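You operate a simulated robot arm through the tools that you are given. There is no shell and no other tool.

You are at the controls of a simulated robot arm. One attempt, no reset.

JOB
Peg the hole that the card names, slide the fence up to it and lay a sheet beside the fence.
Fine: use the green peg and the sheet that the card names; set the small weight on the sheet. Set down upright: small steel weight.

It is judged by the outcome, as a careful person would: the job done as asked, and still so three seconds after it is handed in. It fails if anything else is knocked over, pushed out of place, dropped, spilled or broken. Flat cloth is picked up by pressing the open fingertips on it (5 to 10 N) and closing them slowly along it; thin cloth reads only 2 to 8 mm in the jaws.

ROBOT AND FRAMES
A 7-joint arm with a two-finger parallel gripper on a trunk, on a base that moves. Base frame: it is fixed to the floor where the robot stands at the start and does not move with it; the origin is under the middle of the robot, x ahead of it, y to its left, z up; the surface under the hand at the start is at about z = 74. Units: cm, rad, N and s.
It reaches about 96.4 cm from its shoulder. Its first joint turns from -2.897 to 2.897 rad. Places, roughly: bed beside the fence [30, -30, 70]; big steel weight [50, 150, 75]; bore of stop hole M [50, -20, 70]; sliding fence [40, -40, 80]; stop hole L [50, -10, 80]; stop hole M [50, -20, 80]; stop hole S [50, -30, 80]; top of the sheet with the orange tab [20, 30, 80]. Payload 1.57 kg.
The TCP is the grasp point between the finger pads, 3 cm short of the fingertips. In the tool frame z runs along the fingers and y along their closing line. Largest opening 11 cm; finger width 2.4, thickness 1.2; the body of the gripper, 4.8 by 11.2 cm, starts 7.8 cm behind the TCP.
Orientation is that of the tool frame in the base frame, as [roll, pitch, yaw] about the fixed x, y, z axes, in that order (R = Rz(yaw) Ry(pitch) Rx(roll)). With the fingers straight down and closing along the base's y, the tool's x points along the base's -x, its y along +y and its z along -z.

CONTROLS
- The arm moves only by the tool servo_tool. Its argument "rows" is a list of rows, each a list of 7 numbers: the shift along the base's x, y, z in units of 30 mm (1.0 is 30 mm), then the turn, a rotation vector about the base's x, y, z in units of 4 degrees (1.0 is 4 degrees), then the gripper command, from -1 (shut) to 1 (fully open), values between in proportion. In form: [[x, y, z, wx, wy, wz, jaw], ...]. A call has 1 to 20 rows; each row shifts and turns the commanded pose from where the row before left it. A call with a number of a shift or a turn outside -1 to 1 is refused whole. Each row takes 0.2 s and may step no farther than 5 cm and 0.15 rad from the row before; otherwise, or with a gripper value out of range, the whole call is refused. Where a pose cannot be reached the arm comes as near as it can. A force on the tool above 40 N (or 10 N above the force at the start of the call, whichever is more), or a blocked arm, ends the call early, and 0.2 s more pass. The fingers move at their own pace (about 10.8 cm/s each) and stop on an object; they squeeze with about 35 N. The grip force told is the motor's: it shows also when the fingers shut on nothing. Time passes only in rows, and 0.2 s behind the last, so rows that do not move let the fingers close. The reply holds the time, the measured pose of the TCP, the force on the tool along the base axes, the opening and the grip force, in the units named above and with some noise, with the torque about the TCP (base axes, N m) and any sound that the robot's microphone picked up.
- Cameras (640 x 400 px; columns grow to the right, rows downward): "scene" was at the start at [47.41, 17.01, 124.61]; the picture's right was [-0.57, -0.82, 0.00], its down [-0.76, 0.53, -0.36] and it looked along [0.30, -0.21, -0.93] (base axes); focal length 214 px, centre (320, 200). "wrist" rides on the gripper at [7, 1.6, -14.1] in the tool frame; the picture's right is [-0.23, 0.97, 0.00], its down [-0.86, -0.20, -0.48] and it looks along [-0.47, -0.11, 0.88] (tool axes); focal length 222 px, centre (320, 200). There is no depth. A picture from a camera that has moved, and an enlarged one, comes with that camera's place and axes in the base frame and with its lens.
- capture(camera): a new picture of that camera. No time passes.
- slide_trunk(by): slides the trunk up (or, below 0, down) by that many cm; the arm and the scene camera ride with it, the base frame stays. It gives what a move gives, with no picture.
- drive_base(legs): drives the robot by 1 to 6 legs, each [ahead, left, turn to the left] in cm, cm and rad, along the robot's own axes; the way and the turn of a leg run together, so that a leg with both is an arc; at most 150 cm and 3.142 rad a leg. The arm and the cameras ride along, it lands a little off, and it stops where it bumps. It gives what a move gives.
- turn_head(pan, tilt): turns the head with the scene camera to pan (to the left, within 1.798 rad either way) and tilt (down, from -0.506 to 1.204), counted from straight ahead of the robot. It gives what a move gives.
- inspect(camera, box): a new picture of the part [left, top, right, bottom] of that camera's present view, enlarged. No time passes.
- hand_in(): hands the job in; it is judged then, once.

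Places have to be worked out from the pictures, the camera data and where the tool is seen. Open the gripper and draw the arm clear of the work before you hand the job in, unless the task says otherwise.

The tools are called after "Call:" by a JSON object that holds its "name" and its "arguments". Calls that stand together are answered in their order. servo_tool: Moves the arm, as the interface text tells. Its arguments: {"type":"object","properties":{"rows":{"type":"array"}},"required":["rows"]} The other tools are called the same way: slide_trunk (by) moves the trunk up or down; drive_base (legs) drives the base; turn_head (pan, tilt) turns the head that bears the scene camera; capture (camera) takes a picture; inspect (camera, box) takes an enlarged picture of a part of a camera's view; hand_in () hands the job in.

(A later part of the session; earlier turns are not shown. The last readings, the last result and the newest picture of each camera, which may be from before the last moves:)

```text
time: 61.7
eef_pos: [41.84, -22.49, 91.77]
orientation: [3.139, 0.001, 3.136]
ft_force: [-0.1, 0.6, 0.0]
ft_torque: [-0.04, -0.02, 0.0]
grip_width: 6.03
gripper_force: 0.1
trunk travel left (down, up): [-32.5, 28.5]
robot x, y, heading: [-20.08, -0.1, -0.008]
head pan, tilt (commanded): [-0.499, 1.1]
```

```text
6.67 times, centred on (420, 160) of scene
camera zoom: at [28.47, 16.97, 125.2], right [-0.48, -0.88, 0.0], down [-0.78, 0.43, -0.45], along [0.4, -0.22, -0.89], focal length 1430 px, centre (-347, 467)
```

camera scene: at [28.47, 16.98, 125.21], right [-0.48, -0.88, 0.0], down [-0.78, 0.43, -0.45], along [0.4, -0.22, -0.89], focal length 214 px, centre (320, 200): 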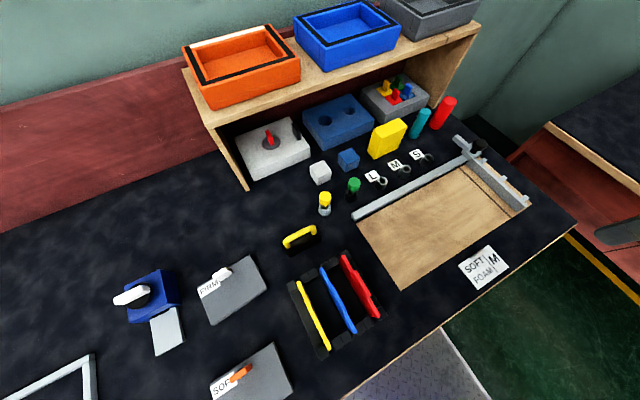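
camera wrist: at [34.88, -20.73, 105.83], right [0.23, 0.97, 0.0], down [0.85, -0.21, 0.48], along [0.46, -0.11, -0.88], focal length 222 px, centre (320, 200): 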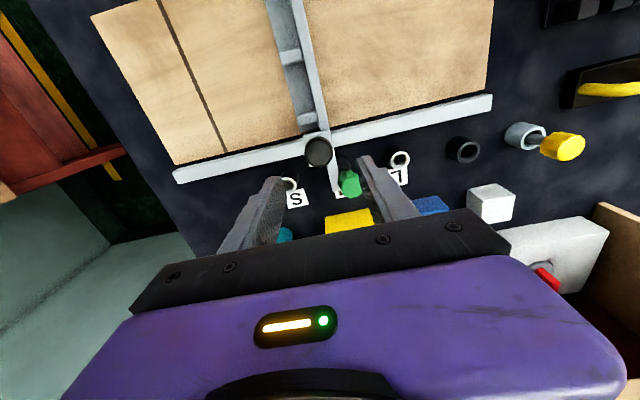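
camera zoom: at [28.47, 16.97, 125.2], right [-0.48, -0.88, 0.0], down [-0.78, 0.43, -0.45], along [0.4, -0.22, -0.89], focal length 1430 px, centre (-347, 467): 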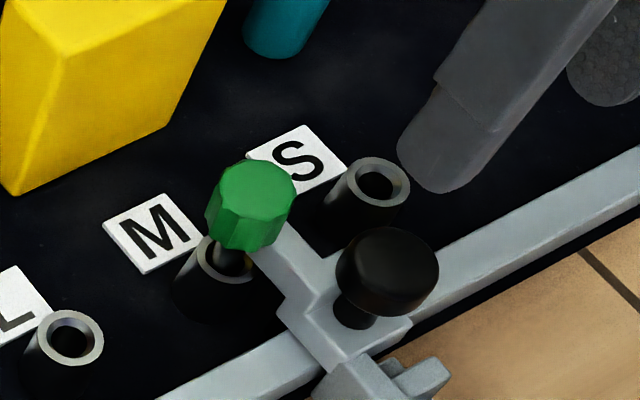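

Fence rests against the peg in M. Before choosing where to lay the sheet, I'll zoom on the fence from here to see both its sides and the bed line.

Call:
{"name": "inspect", "arguments": {"camera": "wrist", "box": [80, 0, 500, 230]}}

Call:
{"name": "inspect", "arguments": {"camera": "wrist", "box": [240, 0, 360, 150]}}

Call:
{"name": "inspect", "arguments": {"camera": "scene", "box": [380, 150, 540, 290]}}

```text
1.52 times, centred on (290, 115) of wrist
camera zoom: at [34.88, -20.73, 105.83], right [0.23, 0.97, 0.0], down [0.85, -0.21, 0.48], along [0.46, -0.11, -0.88], focal length 338 px, centre (366, 330)
```

zoom: 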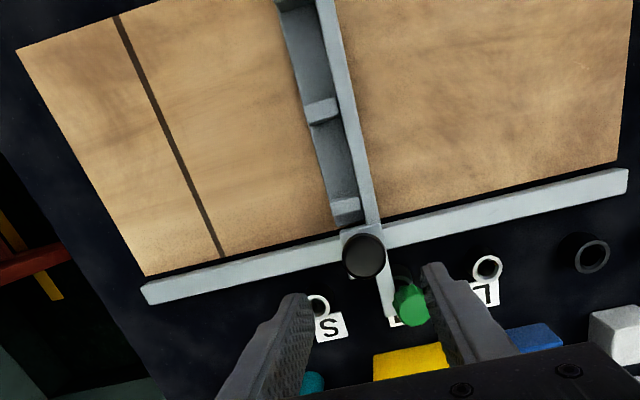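

```text
2.67 times, centred on (300, 75) of wrist
camera zoom: at [34.88, -20.73, 105.83], right [0.23, 0.97, 0.0], down [0.85, -0.21, 0.48], along [0.46, -0.11, -0.88], focal length 592 px, centre (373, 533)
```

zoom: 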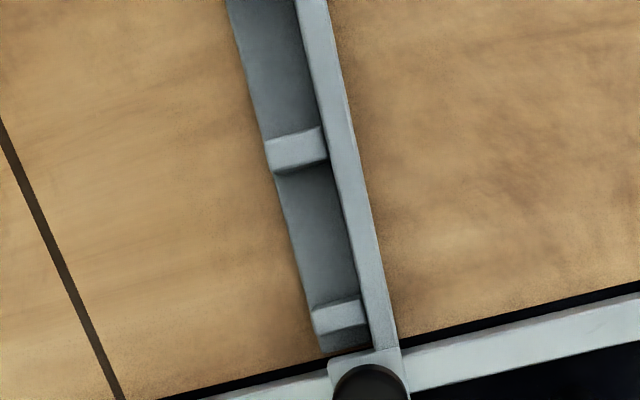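

```text
2.86 times, centred on (460, 220) of scene
camera zoom: at [28.47, 16.97, 125.2], right [-0.48, -0.88, 0.0], down [-0.78, 0.43, -0.45], along [0.4, -0.22, -0.89], focal length 613 px, centre (-80, 143)
```

zoom: 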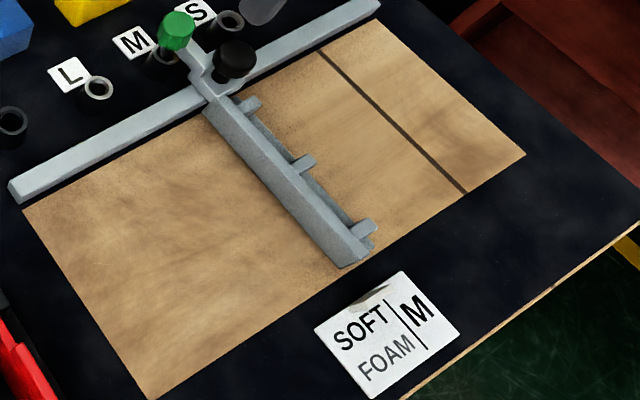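

The ribs and flange are on the −y side, so the smooth working face (and the bed area beside it) is on +y. Next is the SOFT sheet, near (23.5, 33.7); I'll travel there at x≈44, well above the pegs and clear of the rack.

Call:
{"name": "servo_tool", "arguments": {"rows": [[0.3, 0, 1, 0, 0, 0, 0.1], [0.3, 0.3, 1, 0, 0, 0, 0.1], [0, 1, 0, 0, 0, 0, 0.1], [0, 1, 0, 0, 0, 0, 0.1], [0, 1, 0, 0, 0, 0, 0.1], [0, 1, 0, 0, 0, 0, 0.1], [0, 1, 0, 0, 0, 0, 0.1], [0, 1, 0, 0, 0, 0, 0.1], [0, 1, 0, 0, 0, 0, 0.1], [0, 1, 0, 0, 0, 0, 0.1], [0, 1, 0, 0, 0, 0, 0.1], [0, 1, 0, 0, 0, 0, 0.1], [0, 1, 0, 0, 0, 0, 0.1], [0, 1, 0, 0, 0, 0, 0.1], [0, 1, 0, 0, 0, 0, 0.1], [0, 1, 0, 0, 0, 0, 0.1], [0, 1, 0, 0, 0, 0, 0.1], [0, 1, 0, 0, 0, 0, 0.1], [0, 1, 0, 0, 0, 0, 0.1], [0, 0, 0, 0, 0, 0, 0.1]]}}

Call:
{"name": "capture", "arguments": {"camera": "wrist"}}

Call:
{"name": "capture", "arguments": {"camera": "scene"}}

```text
time: 65.9
eef_pos: [44.09, 25.19, 96.93]
orientation: [3.139, 0.0, 3.137]
ft_force: [-0.5, -0.3, -0.8]
ft_torque: [-0.01, 0.02, -0.01]
grip_width: 6.03
gripper_force: 0.1
out of reach, approached as far as the arm can: row 18, 19
trunk travel left (down, up): [-32.5, 28.5]
robot x, y, heading: [-20.08, 0.04, -0.003]
head pan, tilt (commanded): [-0.499, 1.1]
```

```text
taken
camera wrist: at [37.16, 26.86, 111.02], right [0.23, 0.97, 0.0], down [0.85, -0.21, 0.48], along [0.46, -0.11, -0.88], focal length 222 px, centre (320, 200)
```

wrist: 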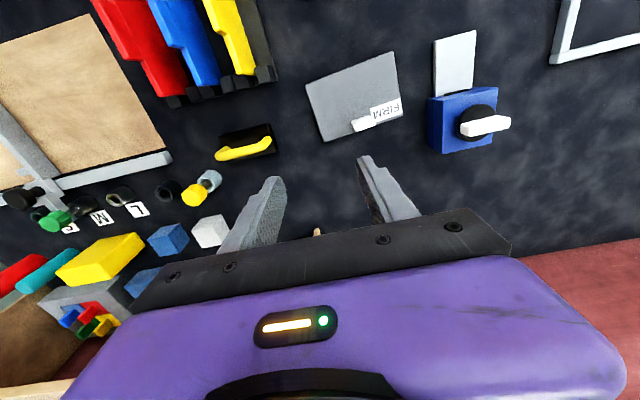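

```text
taken
camera scene: at [28.47, 17.0, 125.2], right [-0.48, -0.88, 0.0], down [-0.78, 0.43, -0.45], along [0.4, -0.22, -0.89], focal length 214 px, centre (320, 200)
```

scene: 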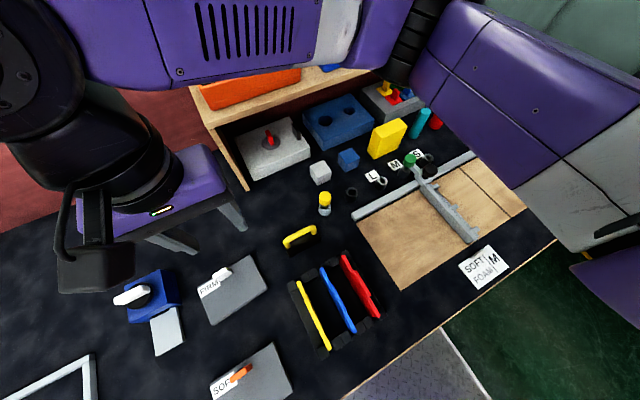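

The arm's reach to the left is limited from this stance. I'll shift the base 22 cm left; everything remaining (sheet, weight, bed) should then be within reach.

Call:
{"name": "drive_base", "arguments": {"legs": [[0, 22, 0]]}}

Call:
{"name": "capture", "arguments": {"camera": "scene"}}

Call:
{"name": "capture", "arguments": {"camera": "wrist"}}

```text
time: 67.6
eef_pos: [44.18, 47.35, 97.03]
orientation: [3.139, -0.001, 3.134]
ft_force: [0.0, 0.3, 1.1]
ft_torque: [0.01, 0.02, -0.02]
grip_width: 6.05
gripper_force: 0.0
trunk travel left (down, up): [-32.5, 28.5]
robot x, y, heading: [-19.82, 22.13, -0.006]
head pan, tilt (commanded): [-0.499, 1.1]
```

```text
taken
camera scene: at [28.61, 39.19, 125.2], right [-0.48, -0.88, 0.0], down [-0.78, 0.43, -0.45], along [0.4, -0.22, -0.89], focal length 214 px, centre (320, 200)
```

scene: 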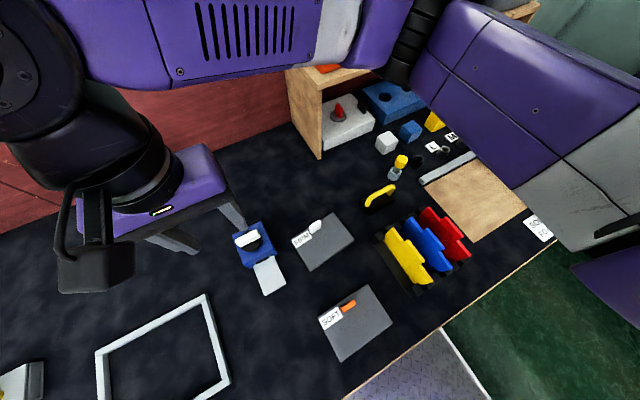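

```text
taken
camera wrist: at [37.3, 49.04, 111.03], right [0.23, 0.97, 0.0], down [0.85, -0.21, 0.48], along [0.46, -0.11, -0.88], focal length 222 px, centre (320, 200)
```

wrist: 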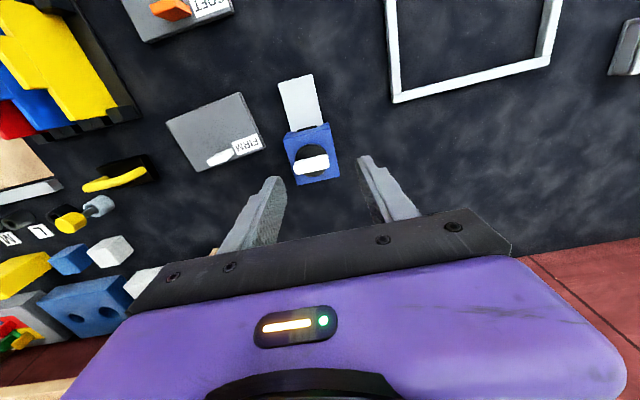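

Now the SOFT sheet is in clear view. I'll zoom in on it, the weight and the FIRM sheet for measurements.

Call:
{"name": "inspect", "arguments": {"camera": "scene", "box": [290, 260, 410, 380]}}

Call:
{"name": "inspect", "arguments": {"camera": "scene", "box": [340, 160, 440, 230]}}

Call:
{"name": "inspect", "arguments": {"camera": "scene", "box": [370, 190, 480, 300]}}

```text
3.33 times, centred on (350, 320) of scene
camera zoom: at [28.61, 39.19, 125.2], right [-0.48, -0.88, 0.0], down [-0.78, 0.43, -0.45], along [0.4, -0.22, -0.89], focal length 715 px, centre (220, -200)
```

zoom: 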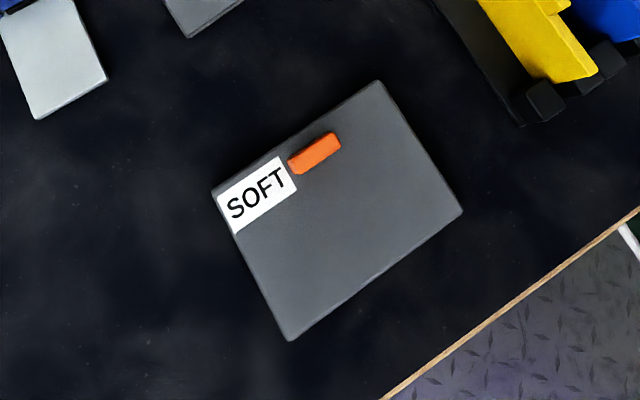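

```text
5.71 times, centred on (390, 195) of scene
camera zoom: at [28.61, 39.19, 125.2], right [-0.48, -0.88, 0.0], down [-0.78, 0.43, -0.45], along [0.4, -0.22, -0.89], focal length 1226 px, centre (-80, 229)
```

zoom: 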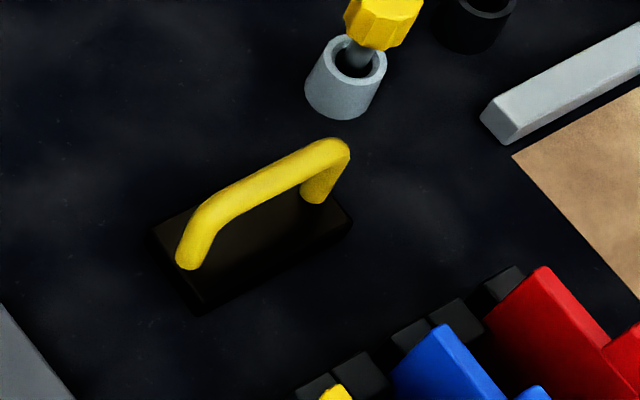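

```text
3.64 times, centred on (425, 245) of scene
camera zoom: at [28.61, 39.19, 125.2], right [-0.48, -0.88, 0.0], down [-0.78, 0.43, -0.45], along [0.4, -0.22, -0.89], focal length 780 px, centre (-62, 36)
```

zoom: 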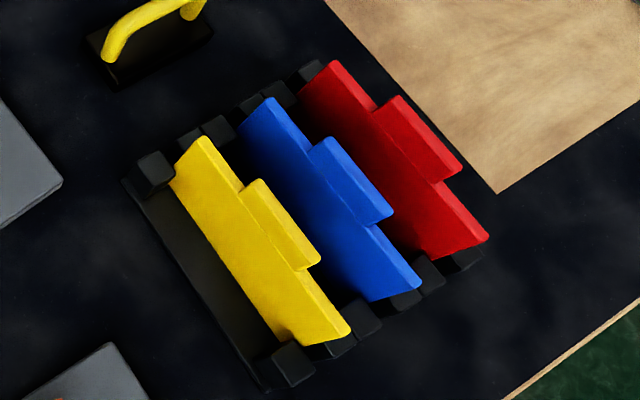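

SOFT sheet: about x 19.1–27.8, y 27.8–40.1, with the orange tab at about (26.4, 33.9). The tab is thin in x and the weight's handle runs along y, so I'll turn the gripper 90° to close along x while moving over the tab.

Call:
{"name": "servo_tool", "arguments": {"rows": [[-0.29, -0.22, 0, 0, 0, -1, 0.1], [-0.29, -0.22, 0, 0, 0, -1, 0.1], [-0.29, -0.22, 0, 0, 0, -1, 0.1], [-0.29, -0.22, 0, 0, 0, -1, 0.1], [-0.29, -0.22, 0, 0, 0, -1, 0.1], [-0.29, -0.22, 0, 0, 0, -1, 0.1], [-0.29, -0.22, 0, 0, 0, -1, 0.1], [-0.29, -0.22, 0, 0, 0, -1, 0.1], [-0.29, -0.22, 0, 0, 0, -1, 0.1], [-0.29, -0.22, 0, 0, 0, -1, 0.1], [-0.29, -0.22, 0, 0, 0, -1, 0.1], [-0.29, -0.22, 0, 0, 0, -1, 0.1], [-0.29, -0.22, 0, 0, 0, -1, 0.1], [-0.29, -0.22, 0, 0, 0, -1, 0.1], [-0.29, -0.22, 0, 0, 0, -1, 0.1], [-0.29, -0.22, 0, 0, 0, -1, 0.1], [-0.29, -0.22, 0, 0, 0, -1, 0.1], [-0.29, -0.22, 0, 0, 0, -1, 0.1], [-0.29, -0.22, 0, 0, 0, -1, 0.1], [0, 0, 0, 0, 0, 0, 0.1]]}}

Call:
{"name": "capture", "arguments": {"camera": "wrist"}}

Call:
{"name": "capture", "arguments": {"camera": "scene"}}

```text
time: 71.8
eef_pos: [38.37, 28.49, 94.95]
orientation: [3.138, -0.005, 1.811]
ft_force: [-0.2, -0.9, 0.3]
ft_torque: [-0.02, 0.02, 0.0]
grip_width: 6.07
gripper_force: 0.1
out of reach, approached as far as the arm can: row 13, 14, 15, 16, 17, 18, 19
trunk travel left (down, up): [-32.5, 28.5]
robot x, y, heading: [-20.19, 22.2, -0.003]
head pan, tilt (commanded): [-0.499, 1.1]
```

```text
taken
camera wrist: at [38.27, 35.64, 109.07], right [1.0, 0.01, 0.0], down [0.01, -0.88, 0.47], along [0.01, -0.47, -0.88], focal length 222 px, centre (320, 200)
```

wrist: 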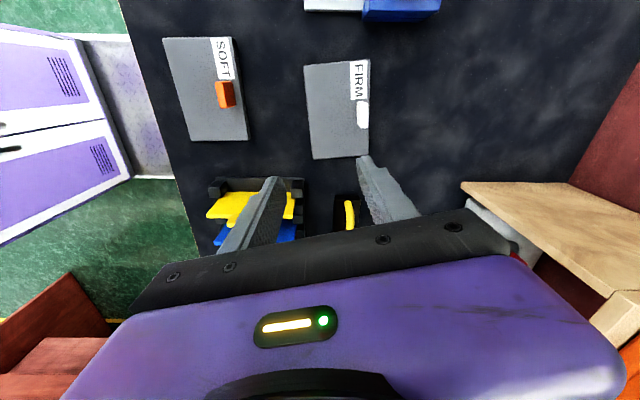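

```text
taken
camera scene: at [28.61, 39.19, 125.2], right [-0.48, -0.88, 0.0], down [-0.78, 0.43, -0.45], along [0.4, -0.22, -0.89], focal length 214 px, centre (320, 200)
```

scene: 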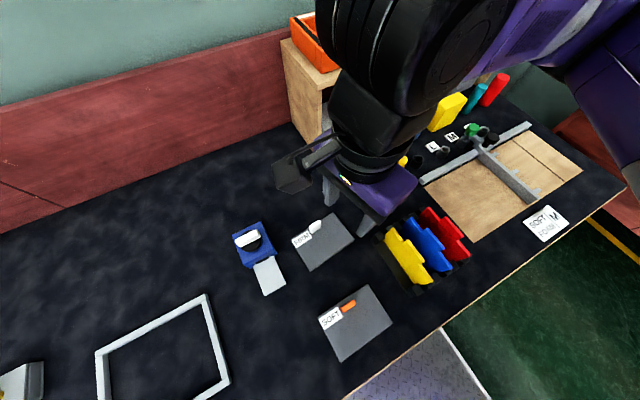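

The arm reaches across its body poorly. I'll move the base back 9 cm and left 27 cm so the tab sits in front of the arm.

Call:
{"name": "drive_base", "arguments": {"legs": [[-9, 27, 0]]}}

Call:
{"name": "servo_tool", "arguments": {"rows": [[0, 0, 0, 0, 0, -1, 0.1], [0, 0, 0, 0, 0, -1, 0.1], [0, 0, 0, 0, 0, -1, 0.1], [0, 0, 0, 0, 0, -0.43, 0.1], [0, 0, 0, 0, 0, 0, 0.1]]}}

Call:
{"name": "capture", "arguments": {"camera": "wrist"}}

Call:
{"name": "capture", "arguments": {"camera": "scene"}}

```text
time: 73.8
eef_pos: [29.59, 56.39, 94.96]
orientation: [3.139, -0.003, 1.814]
ft_force: [0.0, -0.9, -0.5]
ft_torque: [0.0, 0.02, 0.0]
grip_width: 6.04
gripper_force: 0.1
trunk travel left (down, up): [-32.5, 28.5]
robot x, y, heading: [-28.77, 50.1, 0.003]
head pan, tilt (commanded): [-0.499, 1.1]
```

```text
time: 75.0
eef_pos: [32.9, 51.74, 93.9]
orientation: [3.139, -0.007, 1.576]
ft_force: [-0.8, -0.1, -0.8]
ft_torque: [-0.01, -0.01, 0.0]
grip_width: 6.06
gripper_force: 0.2
out of reach, approached as far as the arm can: row 1, 2, 3, 4
trunk travel left (down, up): [-32.5, 28.5]
robot x, y, heading: [-29.07, 49.99, 0.003]
head pan, tilt (commanded): [-0.499, 1.1]
```

```text
taken
camera wrist: at [34.42, 58.65, 108.23], right [0.98, -0.22, 0.0], down [-0.19, -0.86, 0.47], along [-0.1, -0.46, -0.88], focal length 222 px, centre (320, 200)
```

wrist: 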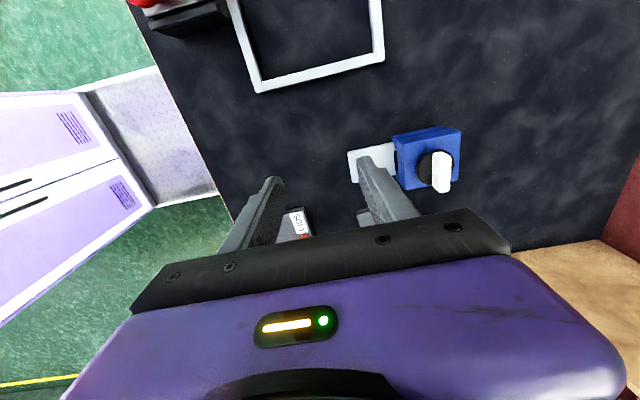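

```text
taken
camera scene: at [19.72, 66.96, 125.2], right [-0.48, -0.88, 0.0], down [-0.78, 0.43, -0.45], along [0.4, -0.22, -0.89], focal length 214 px, centre (320, 200)
```

scene: 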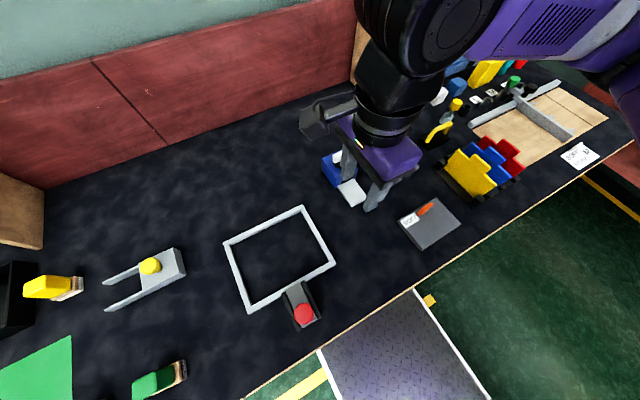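

I'll test how the commanded pose continues by moving toward the tab in −y.

Call:
{"name": "servo_tool", "arguments": {"rows": [[0, -1, 0, 0, 0, 0, 0.1], [0, -1, 0, 0, 0, 0, 0.1], [0, 0, 0, 0, 0, 0, 0.1]]}}

```text
time: 75.8
eef_pos: [32.95, 45.57, 94.28]
orientation: [3.138, -0.003, 1.576]
ft_force: [-1.3, -0.1, -0.1]
ft_torque: [0.02, -0.01, -0.01]
grip_width: 6.05
gripper_force: 0.1
trunk travel left (down, up): [-32.5, 28.5]
robot x, y, heading: [-28.68, 49.79, -0.003]
head pan, tilt (commanded): [-0.499, 1.1]
```

Commands start from the measured pose. Now on to hover above the tab.

Call:
{"name": "servo_tool", "arguments": {"rows": [[-0.55, -0.97, -0.2, 0, 0, 0, 0], [-0.55, -0.97, -0.2, 0, 0, 0, 0], [-0.55, -0.97, -0.2, 0, 0, 0, 0], [-0.55, -0.97, -0.2, 0, 0, 0, 0], [0, 0, 0, 0, 0, 0, 0]]}}

Call:
{"name": "capture", "arguments": {"camera": "wrist"}}

Call:
{"name": "turn_head", "arguments": {"pan": -0.8, "tilt": 1.1}}

Call:
{"name": "capture", "arguments": {"camera": "scene"}}

```text
time: 77.0
eef_pos: [26.19, 34.03, 91.31]
orientation: [3.139, -0.002, 1.575]
ft_force: [0.3, -0.1, 0.3]
ft_torque: [0.0, 0.02, -0.01]
grip_width: 5.47
gripper_force: 0.1
trunk travel left (down, up): [-32.5, 28.5]
robot x, y, heading: [-28.71, 50.01, -0.005]
head pan, tilt (commanded): [-0.499, 1.1]
```

```text
taken
camera wrist: at [27.57, 41.0, 105.56], right [0.97, -0.22, 0.0], down [-0.2, -0.86, 0.47], along [-0.1, -0.46, -0.88], focal length 222 px, centre (320, 200)
```

wrist: 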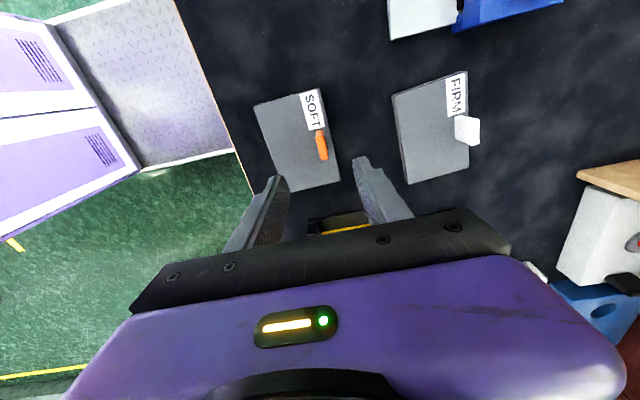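

```text
time: 77.8
eef_pos: [26.01, 33.9, 91.34]
orientation: [3.138, -0.003, 1.577]
ft_force: [-0.3, 0.9, -0.3]
ft_torque: [0.04, -0.04, 0.03]
grip_width: 5.48
gripper_force: 0.1
trunk travel left (down, up): [-32.5, 28.5]
robot x, y, heading: [-28.54, 50.05, -0.002]
head pan, tilt (commanded): [-0.799, 1.1]
```

```text
taken
camera scene: at [18.57, 65.46, 125.21], right [-0.72, -0.69, 0.0], down [-0.62, 0.64, -0.45], along [0.32, -0.33, -0.89], focal length 214 px, centre (320, 200)
```

scene: 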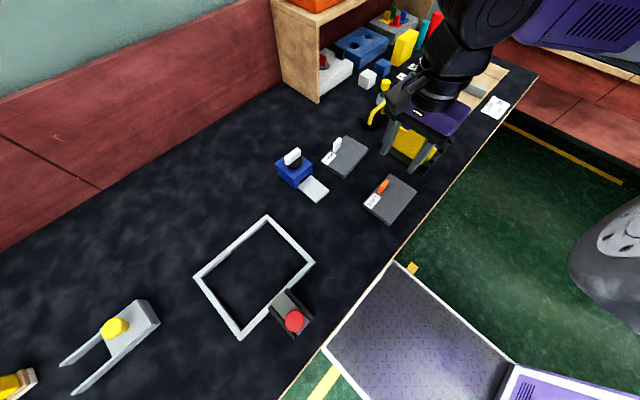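

Call:
{"name": "inspect", "arguments": {"camera": "wrist", "box": [240, 80, 360, 200]}}

Call:
{"name": "inspect", "arguments": {"camera": "scene", "box": [350, 160, 430, 230]}}

```text
3.33 times, centred on (300, 140) of wrist
camera zoom: at [27.58, 41.02, 105.58], right [0.97, -0.22, 0.0], down [-0.2, -0.86, 0.47], along [-0.1, -0.46, -0.88], focal length 740 px, centre (387, 400)
```

zoom: 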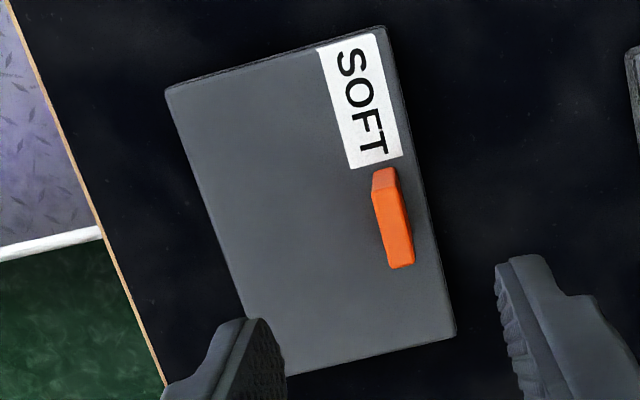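

```text
5.71 times, centred on (390, 195) of scene
camera zoom: at [18.57, 65.46, 125.21], right [-0.72, -0.69, 0.0], down [-0.62, 0.64, -0.45], along [0.32, -0.33, -0.89], focal length 1226 px, centre (-80, 229)
```

zoom: 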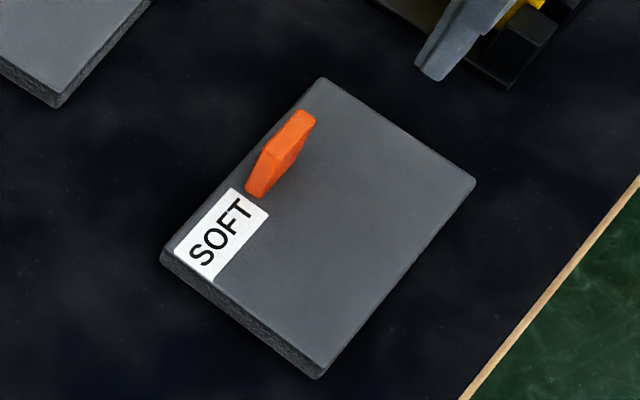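

The tab is an upright plate about 3 cm long and 1 cm thick at (26.1, 33.3), top z≈77.2, on a sheet about 1.2 cm thick. I'll centre on it and descend in two stages.

Call:
{"name": "servo_tool", "arguments": {"rows": [[0.03, -0.22, 0, 0, 0, 0, -0.2], [0, 0, -0.8, 0, 0, 0, -0.2], [0, 0, -0.8, 0, 0, 0, -0.2], [0, 0, -0.8, 0, 0, 0, -0.2], [0, 0, -0.6, 0, 0, 0, -0.2], [0, 0, 0, 0, 0, 0, -0.2]]}}

Call:
{"name": "inspect", "arguments": {"camera": "wrist", "box": [240, 120, 400, 220]}}

Call:
{"name": "inspect", "arguments": {"camera": "scene", "box": [350, 150, 430, 230]}}

```text
time: 79.2
eef_pos: [26.3, 33.25, 82.57]
orientation: [3.138, -0.002, 1.575]
ft_force: [0.4, -0.1, -0.2]
ft_torque: [0.0, -0.01, -0.02]
grip_width: 4.39
gripper_force: 0.1
trunk travel left (down, up): [-32.5, 28.5]
robot x, y, heading: [-29.14, 49.68, -0.003]
head pan, tilt (commanded): [-0.799, 1.1]
```

```text
4.00 times, centred on (320, 170) of wrist
camera zoom: at [27.82, 40.18, 96.72], right [0.97, -0.22, 0.0], down [-0.2, -0.86, 0.47], along [-0.1, -0.46, -0.88], focal length 888 px, centre (320, 320)
```

zoom: 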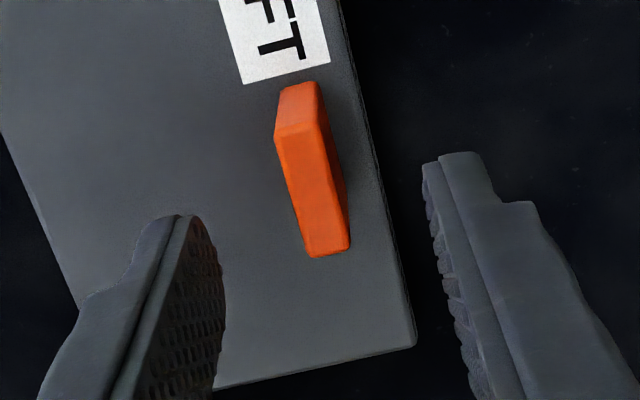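

```text
5.00 times, centred on (390, 190) of scene
camera zoom: at [18.57, 65.46, 125.21], right [-0.72, -0.69, 0.0], down [-0.62, 0.64, -0.45], along [0.32, -0.33, -0.89], focal length 1072 px, centre (-30, 250)
```

zoom: 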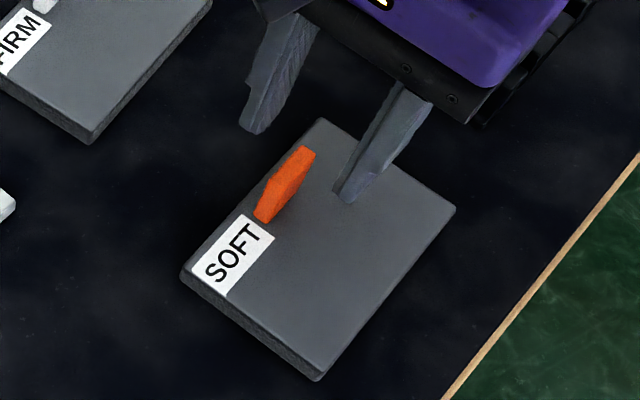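

Well centred. Lowering the last 3.8 cm, then closing gently on the tab.

Call:
{"name": "servo_tool", "arguments": {"rows": [[-0.04, 0, -0.5, 0, 0, 0, -0.2], [0, 0, -0.5, 0, 0, 0, -0.2], [0, 0, -0.2, 0, 0, 0, -0.2], [0, 0, 0, 0, 0, 0, -0.2]]}}

Call:
{"name": "inspect", "arguments": {"camera": "scene", "box": [350, 150, 430, 230]}}

```text
time: 80.2
eef_pos: [25.97, 33.27, 79.02]
orientation: [3.137, -0.004, 1.577]
ft_force: [0.4, 0.7, 0.4]
ft_torque: [0.0, -0.01, -0.04]
grip_width: 4.42
gripper_force: 0.0
trunk travel left (down, up): [-32.5, 28.5]
robot x, y, heading: [-28.72, 50.03, -0.0]
head pan, tilt (commanded): [-0.799, 1.1]
```

```text
5.00 times, centred on (390, 190) of scene
camera zoom: at [18.57, 65.45, 125.21], right [-0.72, -0.69, 0.0], down [-0.62, 0.64, -0.45], along [0.32, -0.33, -0.89], focal length 1072 px, centre (-30, 250)
```

zoom: 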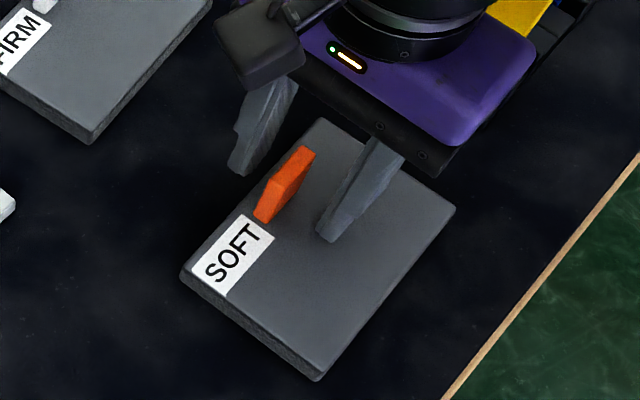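

Call:
{"name": "servo_tool", "arguments": {"rows": [[0, 0, -0.08, 0, 0, 0, -0.2], [0, 0, 0, 0, 0, 0, -0.6], [0, 0, 0, 0, 0, 0, -1], [0, 0, 0, 0, 0, 0, -1], [0, 0, 0, 0, 0, 0, -1]]}}

Call:
{"name": "inspect", "arguments": {"camera": "wrist", "box": [240, 120, 400, 220]}}

Call:
{"name": "inspect", "arguments": {"camera": "scene", "box": [350, 150, 430, 230]}}

```text
time: 81.4
eef_pos: [26.04, 33.2, 78.72]
orientation: [3.136, -0.003, 1.576]
ft_force: [-0.1, -1.4, 2.4]
ft_torque: [-0.01, 0.17, 0.06]
grip_width: 0.86
gripper_force: 27.1
trunk travel left (down, up): [-32.5, 28.5]
robot x, y, heading: [-28.52, 49.85, -0.005]
head pan, tilt (commanded): [-0.799, 1.1]
```

```text
4.00 times, centred on (320, 170) of wrist
camera zoom: at [27.58, 40.22, 92.92], right [0.97, -0.22, 0.0], down [-0.2, -0.86, 0.47], along [-0.1, -0.46, -0.88], focal length 888 px, centre (320, 320)
```

zoom: 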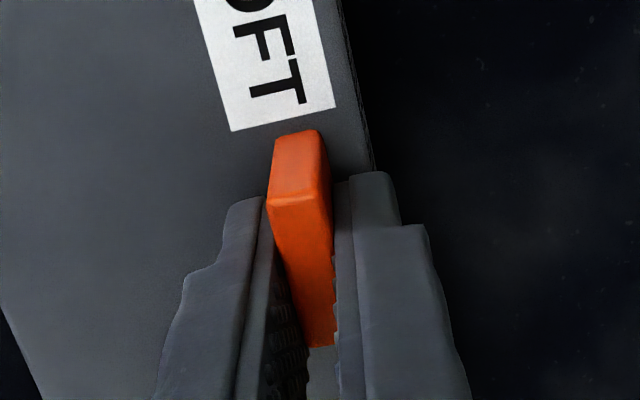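

```text
5.00 times, centred on (390, 190) of scene
camera zoom: at [18.57, 65.45, 125.21], right [-0.72, -0.69, 0.0], down [-0.62, 0.64, -0.45], along [0.32, -0.33, -0.89], focal length 1072 px, centre (-30, 250)
```

zoom: 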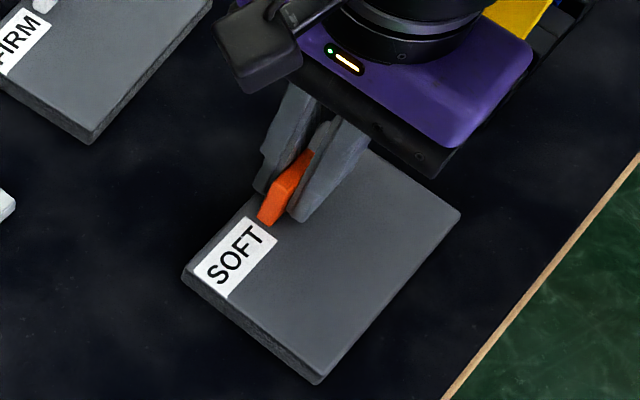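

Tab gripped (0.86 cm). I'll lift slowly and watch whether the sheet sags.

Call:
{"name": "servo_tool", "arguments": {"rows": [[0, 0, 0.2, 0, 0, 0, -1], [0, 0, 0.3, 0, 0, 0, -1], [0, 0, 0.5, 0, 0, 0, -1], [0, 0, 0.7, 0, 0, 0, -1], [0, 0, 0.7, 0, 0, 0, -1], [0, 0, 0, 0, 0, 0, -1]]}}

Call:
{"name": "capture", "arguments": {"camera": "wrist"}}

Call:
{"name": "inspect", "arguments": {"camera": "scene", "box": [330, 120, 450, 230]}}

```text
time: 82.8
eef_pos: [26.26, 33.31, 86.01]
orientation: [3.139, -0.003, 1.576]
ft_force: [0.3, -0.8, -0.5]
ft_torque: [0.03, -0.04, 0.01]
grip_width: 0.91
gripper_force: 27.7
trunk travel left (down, up): [-32.5, 28.5]
robot x, y, heading: [-28.43, 50.08, -0.0]
head pan, tilt (commanded): [-0.799, 1.1]
```

```text
taken
camera wrist: at [27.77, 40.37, 100.1], right [0.97, -0.22, 0.0], down [-0.2, -0.86, 0.47], along [-0.1, -0.46, -0.88], focal length 222 px, centre (320, 200)
```

wrist: 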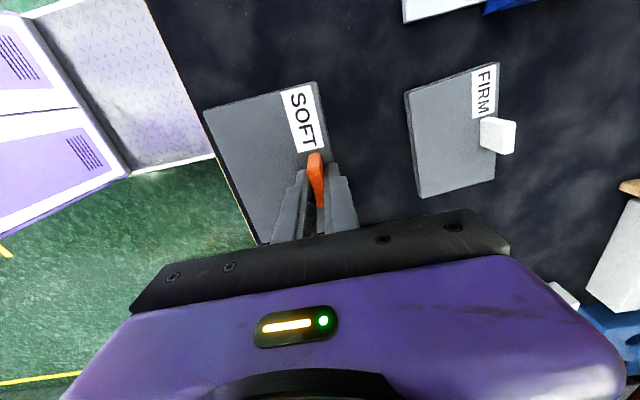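

```text
3.64 times, centred on (390, 175) of scene
camera zoom: at [18.57, 65.45, 125.21], right [-0.72, -0.69, 0.0], down [-0.62, 0.64, -0.45], along [0.32, -0.33, -0.89], focal length 780 px, centre (66, 291)
```

zoom: 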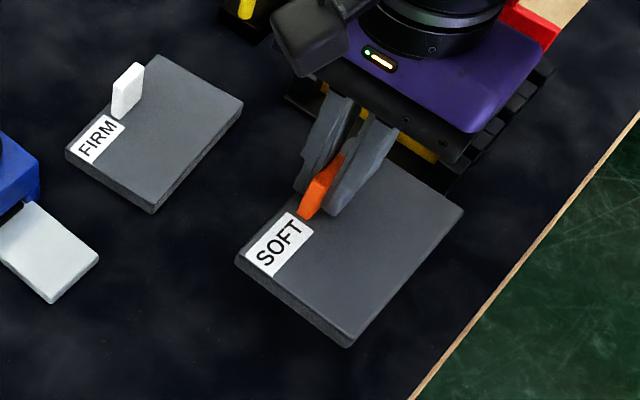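

The sheet lifts rigid and level. I'll raise it well above the rack (tops near z 87) before driving back to the bed.

Call:
{"name": "servo_tool", "arguments": {"rows": [[0, 0, 0.6, 0, 0, 0, -1], [0, 0, 0.8, 0, 0, 0, -1], [0, 0, 0.8, 0, 0, 0, -1], [0, 0, 0.8, 0, 0, 0, -1], [0, 0, 0.8, 0, 0, 0, -1], [0, 0, 0.8, 0, 0, 0, -1], [0, 0, 0, 0, 0, 0, -1]]}}

Call:
{"name": "capture", "arguments": {"camera": "scene"}}

```text
time: 84.4
eef_pos: [26.23, 33.35, 99.95]
orientation: [3.138, -0.007, 1.577]
ft_force: [0.2, -0.5, 0.4]
ft_torque: [0.0, -0.01, 0.02]
grip_width: 0.86
gripper_force: 27.3
trunk travel left (down, up): [-32.5, 28.5]
robot x, y, heading: [-28.58, 50.17, -0.007]
head pan, tilt (commanded): [-0.799, 1.1]
```

```text
taken
camera scene: at [18.57, 65.46, 125.21], right [-0.72, -0.69, 0.0], down [-0.62, 0.64, -0.45], along [0.32, -0.33, -0.89], focal length 214 px, centre (320, 200)
```

scene: 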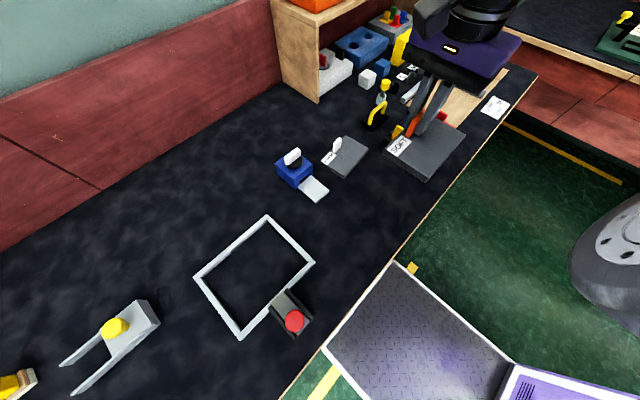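

Holding at z≈100. Driving back right 45 cm and 4 cm ahead so the bed is in front of the arm.

Call:
{"name": "drive_base", "arguments": {"legs": [[4, -45, 0]]}}

Call:
{"name": "turn_head", "arguments": {"pan": -0.5, "tilt": 1.1}}

Call:
{"name": "capture", "arguments": {"camera": "scene"}}

Call:
{"name": "capture", "arguments": {"camera": "wrist"}}

```text
time: 87.2
eef_pos: [29.99, -12.41, 99.83]
orientation: [3.138, -0.003, 1.58]
ft_force: [-0.8, -0.1, -0.2]
ft_torque: [0.0, 0.0, -0.06]
grip_width: 0.91
gripper_force: 27.2
trunk travel left (down, up): [-32.5, 28.5]
robot x, y, heading: [-24.91, 4.02, 0.003]
head pan, tilt (commanded): [-0.799, 1.1]
```

```text
time: 88.0
eef_pos: [30.11, -12.4, 99.85]
orientation: [3.138, -0.003, 1.579]
ft_force: [-0.3, -0.1, -0.6]
ft_torque: [0.01, -0.02, -0.01]
grip_width: 0.88
gripper_force: 27.8
trunk travel left (down, up): [-32.5, 28.5]
robot x, y, heading: [-24.97, 3.94, -0.002]
head pan, tilt (commanded): [-0.499, 1.1]
```

```text
taken
camera scene: at [23.39, 21.17, 125.21], right [-0.48, -0.88, 0.0], down [-0.78, 0.43, -0.45], along [0.4, -0.22, -0.89], focal length 214 px, centre (320, 200)
```

scene: 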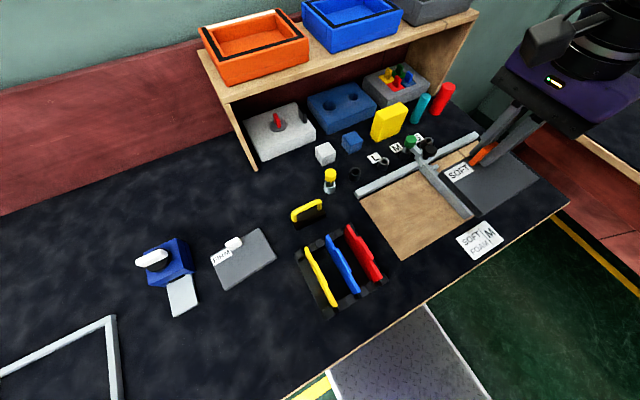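

```text
taken
camera wrist: at [31.49, -5.43, 113.99], right [0.98, -0.22, 0.0], down [-0.19, -0.86, 0.47], along [-0.1, -0.46, -0.88], focal length 222 px, centre (320, 200)
```

wrist: 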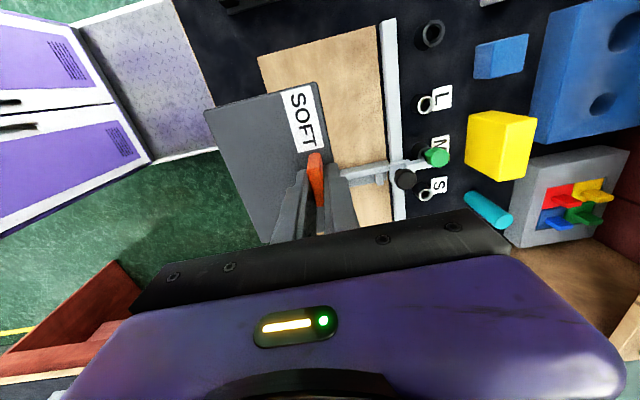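

The held sheet is near the bed. I'll measure the fence face and bed edges from the scene camera.

Call:
{"name": "inspect", "arguments": {"camera": "scene", "box": [340, 110, 500, 270]}}

Call:
{"name": "inspect", "arguments": {"camera": "scene", "box": [395, 125, 475, 185]}}

Call:
{"name": "inspect", "arguments": {"camera": "wrist", "box": [200, 20, 440, 220]}}

```text
2.50 times, centred on (420, 190) of scene
camera zoom: at [23.39, 21.17, 125.21], right [-0.48, -0.88, 0.0], down [-0.78, 0.43, -0.45], along [0.4, -0.22, -0.89], focal length 536 px, centre (70, 225)
```

zoom: 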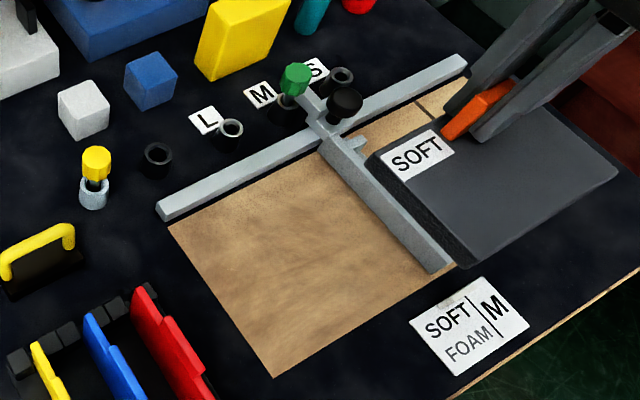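

```text
6.67 times, centred on (435, 155) of scene
camera zoom: at [23.39, 21.17, 125.21], right [-0.48, -0.88, 0.0], down [-0.78, 0.43, -0.45], along [0.4, -0.22, -0.89], focal length 1430 px, centre (-447, 500)
```

zoom: 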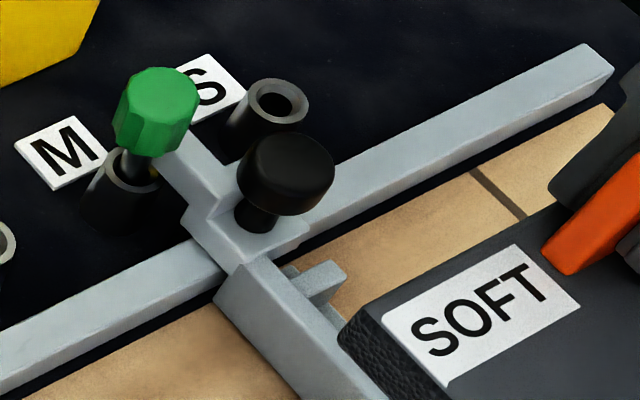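

```text
2.00 times, centred on (320, 120) of wrist
camera zoom: at [31.49, -5.43, 113.99], right [0.98, -0.22, 0.0], down [-0.19, -0.86, 0.47], along [-0.1, -0.46, -0.88], focal length 444 px, centre (320, 360)
```

zoom: 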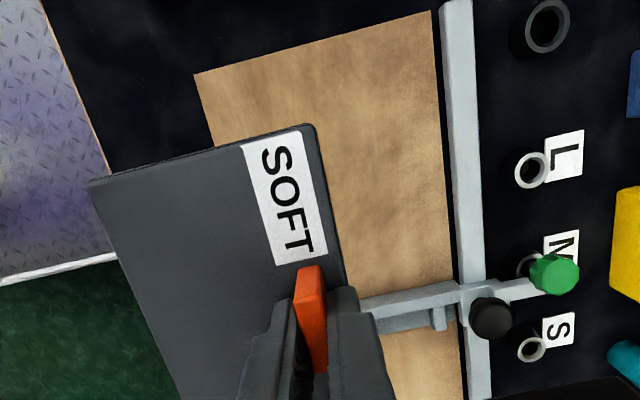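

Fence face is at y≈-20.6; the held sheet extends from -5.8 to +6.75 cm in y and -7.3 to +1.3 in x about the tool. I'll bring it over the bed (tool at about (35, -13.9)) at z≈88 and check.

Call:
{"name": "servo_tool", "arguments": {"rows": [[0.84, -0.24, 0, 0, 0, 0, -1], [0.84, -0.24, 0, 0, 0, 0, -1], [0, 0, -0.7, 0, 0, 0, -1], [0, 0, -0.8, 0, 0, 0, -1], [0, 0, -0.8, 0, 0, 0, -1], [0, 0, -0.8, 0, 0, 0, -1], [0, 0, -0.8, 0, 0, 0, -1], [0, 0, 0, 0, 0, 0, -1]]}}

Call:
{"name": "capture", "arguments": {"camera": "wrist"}}

Call:
{"name": "inspect", "arguments": {"camera": "scene", "box": [340, 110, 500, 270]}}

```text
time: 89.8
eef_pos: [35.13, -13.76, 87.99]
orientation: [3.139, -0.003, 1.579]
ft_force: [-0.8, 0.9, 0.3]
ft_torque: [0.0, -0.02, -0.02]
grip_width: 0.89
gripper_force: 27.3
trunk travel left (down, up): [-32.5, 28.5]
robot x, y, heading: [-24.92, 3.75, 0.0]
head pan, tilt (commanded): [-0.499, 1.1]
```

```text
taken
camera wrist: at [36.62, -6.77, 102.07], right [0.98, -0.22, 0.0], down [-0.19, -0.86, 0.47], along [-0.1, -0.46, -0.88], focal length 222 px, centre (320, 200)
```

wrist: 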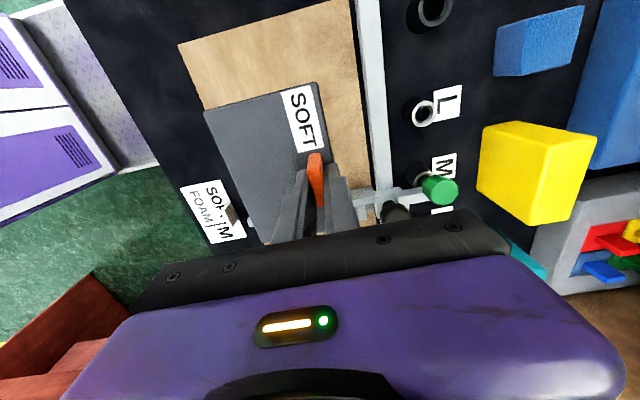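

```text
2.50 times, centred on (420, 190) of scene
camera zoom: at [23.39, 21.18, 125.21], right [-0.48, -0.88, 0.0], down [-0.78, 0.43, -0.45], along [0.4, -0.22, -0.89], focal length 536 px, centre (70, 225)
```

zoom: 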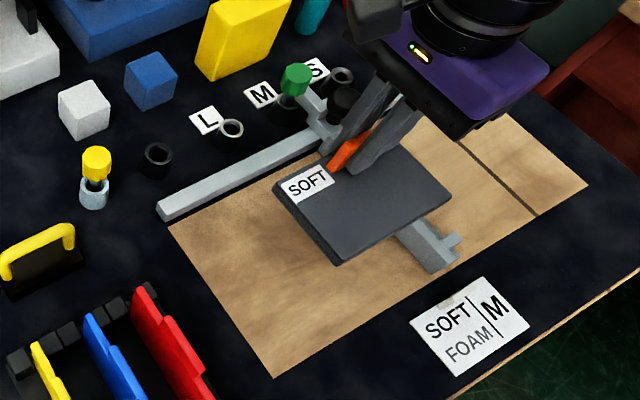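

The sheet is over the bed with about 1 cm to the fence. I'll lower to just above the bed and check the gap.

Call:
{"name": "servo_tool", "arguments": {"rows": [[0, 0, -0.7, 0, 0, 0, -1], [0, 0, -0.7, 0, 0, 0, -1], [0, 0, -0.7, 0, 0, 0, -1], [0, 0, -0.3, 0, 0, 0, -1], [0, 0, 0, 0, 0, 0, -1]]}}

Call:
{"name": "inspect", "arguments": {"camera": "scene", "box": [360, 130, 480, 240]}}

Call:
{"name": "inspect", "arguments": {"camera": "wrist", "box": [180, 60, 420, 230]}}

```text
time: 91.0
eef_pos: [35.23, -13.68, 81.01]
orientation: [3.139, -0.004, 1.579]
ft_force: [0.8, -0.3, 0.3]
ft_torque: [0.01, 0.02, 0.01]
grip_width: 0.87
gripper_force: 27.7
trunk travel left (down, up): [-32.5, 28.5]
robot x, y, heading: [-24.7, 4.01, 0.001]
head pan, tilt (commanded): [-0.499, 1.1]
```

```text
3.64 times, centred on (420, 185) of scene
camera zoom: at [23.39, 21.18, 125.21], right [-0.48, -0.88, 0.0], down [-0.78, 0.43, -0.45], along [0.4, -0.22, -0.89], focal length 780 px, centre (-44, 254)
```

zoom: 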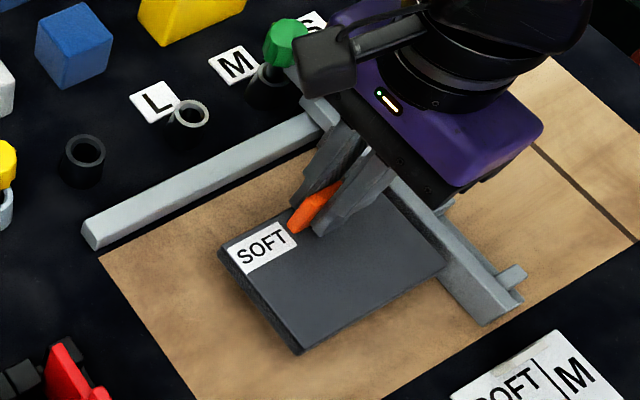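

```text
2.35 times, centred on (300, 145) of wrist
camera zoom: at [36.61, -6.73, 95.17], right [0.98, -0.22, 0.0], down [-0.19, -0.86, 0.47], along [-0.1, -0.46, -0.88], focal length 523 px, centre (367, 329)
```

zoom: 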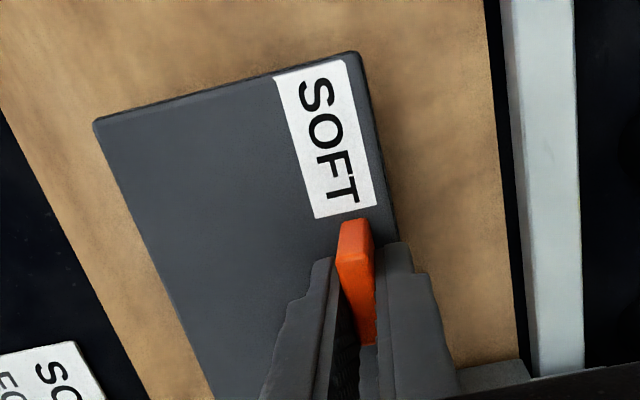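

The gap to the fence is about 1.1–1.3 cm. I'll move 0.7 cm closer, then lower gently until contact.

Call:
{"name": "servo_tool", "arguments": {"rows": [[0, -0.23, 0, 0, 0, 0, -1], [0, 0, -0.2, 0, 0, 0, -1], [0, 0, -0.15, 0, 0, 0, -1], [0, 0, -0.1, 0, 0, 0, -1], [0, 0, 0, 0, 0, 0, -1]]}}

Call:
{"name": "inspect", "arguments": {"camera": "scene", "box": [360, 130, 480, 240]}}

```text
time: 92.2
eef_pos: [35.04, -14.59, 79.62]
orientation: [3.138, -0.006, 1.579]
ft_force: [0.6, 0.1, 0.5]
ft_torque: [-0.04, 0.0, 0.0]
grip_width: 0.89
gripper_force: 27.7
trunk travel left (down, up): [-32.5, 28.5]
robot x, y, heading: [-25.18, 4.03, 0.0]
head pan, tilt (commanded): [-0.499, 1.1]
```

```text
3.64 times, centred on (420, 185) of scene
camera zoom: at [23.39, 21.18, 125.21], right [-0.48, -0.88, 0.0], down [-0.78, 0.43, -0.45], along [0.4, -0.22, -0.89], focal length 780 px, centre (-44, 254)
```

zoom: 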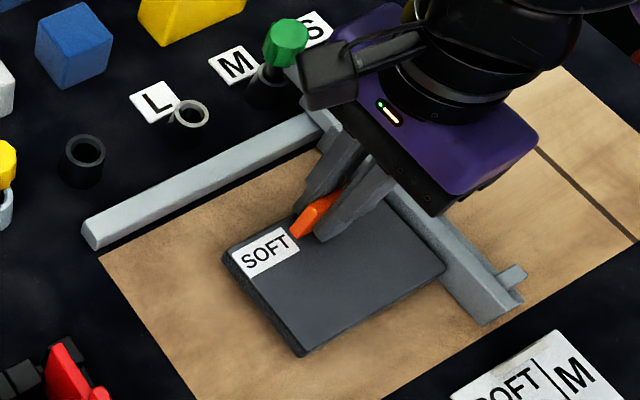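

Call:
{"name": "servo_tool", "arguments": {"rows": [[0, 0, -0.06, 0, 0, 0, -1], [0, 0, -0.06, 0, 0, 0, -1], [0, 0, 0, 0, 0, 0, -1]]}}

Call:
{"name": "inspect", "arguments": {"camera": "scene", "box": [380, 140, 480, 220]}}

```text
time: 93.0
eef_pos: [35.11, -14.46, 79.28]
orientation: [3.137, -0.003, 1.581]
ft_force: [0.4, 0.4, -0.1]
ft_torque: [0.02, 0.0, -0.02]
grip_width: 0.86
gripper_force: 27.6
trunk travel left (down, up): [-32.5, 28.5]
robot x, y, heading: [-25.04, 4.15, -0.001]
head pan, tilt (commanded): [-0.499, 1.1]
```

```text
5.00 times, centred on (430, 180) of scene
camera zoom: at [23.39, 21.18, 125.21], right [-0.48, -0.88, 0.0], down [-0.78, 0.43, -0.45], along [0.4, -0.22, -0.89], focal length 1072 px, centre (-230, 300)
```

zoom: 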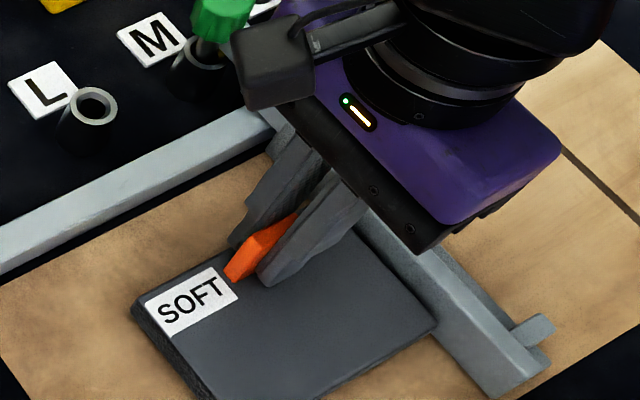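

Call:
{"name": "servo_tool", "arguments": {"rows": [[0, 0, -0.06, 0, 0, 0, -1], [0, 0, -0.05, 0, 0, 0, -1], [0, 0, 0, 0, 0, 0, -1]]}}

```text
time: 93.8
eef_pos: [35.1, -14.59, 78.91]
orientation: [3.138, -0.004, 1.579]
ft_force: [0.6, -0.1, 0.5]
ft_torque: [-0.02, -0.03, -0.02]
grip_width: 0.9
gripper_force: 27.4
trunk travel left (down, up): [-32.5, 28.5]
robot x, y, heading: [-24.98, 3.86, -0.0]
head pan, tilt (commanded): [-0.499, 1.1]
```

Call:
{"name": "servo_tool", "arguments": {"rows": [[0, 0, -0.05, 0, 0, 0, -1], [0, 0, -0.05, 0, 0, 0, -1], [0, 0, 0, 0, 0, 0, -1]]}}

Call:
{"name": "inspect", "arguments": {"camera": "scene", "box": [370, 140, 490, 240]}}

```text
time: 94.6
eef_pos: [35.11, -14.5, 78.77]
orientation: [3.135, -0.004, 1.58]
ft_force: [5.4, 0.4, 28.6]
ft_torque: [0.2, 0.39, 0.0]
grip_width: 0.91
gripper_force: 27.7
trunk travel left (down, up): [-32.5, 28.5]
robot x, y, heading: [-25.14, 3.78, -0.0]
head pan, tilt (commanded): [-0.499, 1.1]
```

```text
4.00 times, centred on (430, 190) of scene
camera zoom: at [23.35, 21.2, 125.26], right [-0.48, -0.88, 0.0], down [-0.78, 0.43, -0.45], along [0.4, -0.22, -0.89], focal length 858 px, centre (-120, 240)
```

zoom: 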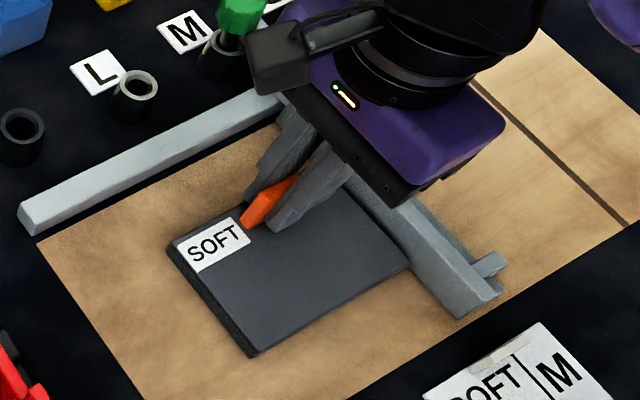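

Contact with the bed (28 N). I'll ease up 1.5 mm, then open just enough and rise.

Call:
{"name": "servo_tool", "arguments": {"rows": [[0, 0, 0.05, 0, 0, 0, -1], [0, 0, 0, 0, 0, 0, -1]]}}

```text
time: 95.2
eef_pos: [35.01, -14.45, 78.84]
orientation: [3.136, -0.004, 1.58]
ft_force: [5.9, -0.2, 14.7]
ft_torque: [-0.09, 0.2, 0.03]
grip_width: 0.88
gripper_force: 27.6
trunk travel left (down, up): [-32.5, 28.5]
robot x, y, heading: [-24.82, 3.96, 0.004]
head pan, tilt (commanded): [-0.499, 1.1]
```

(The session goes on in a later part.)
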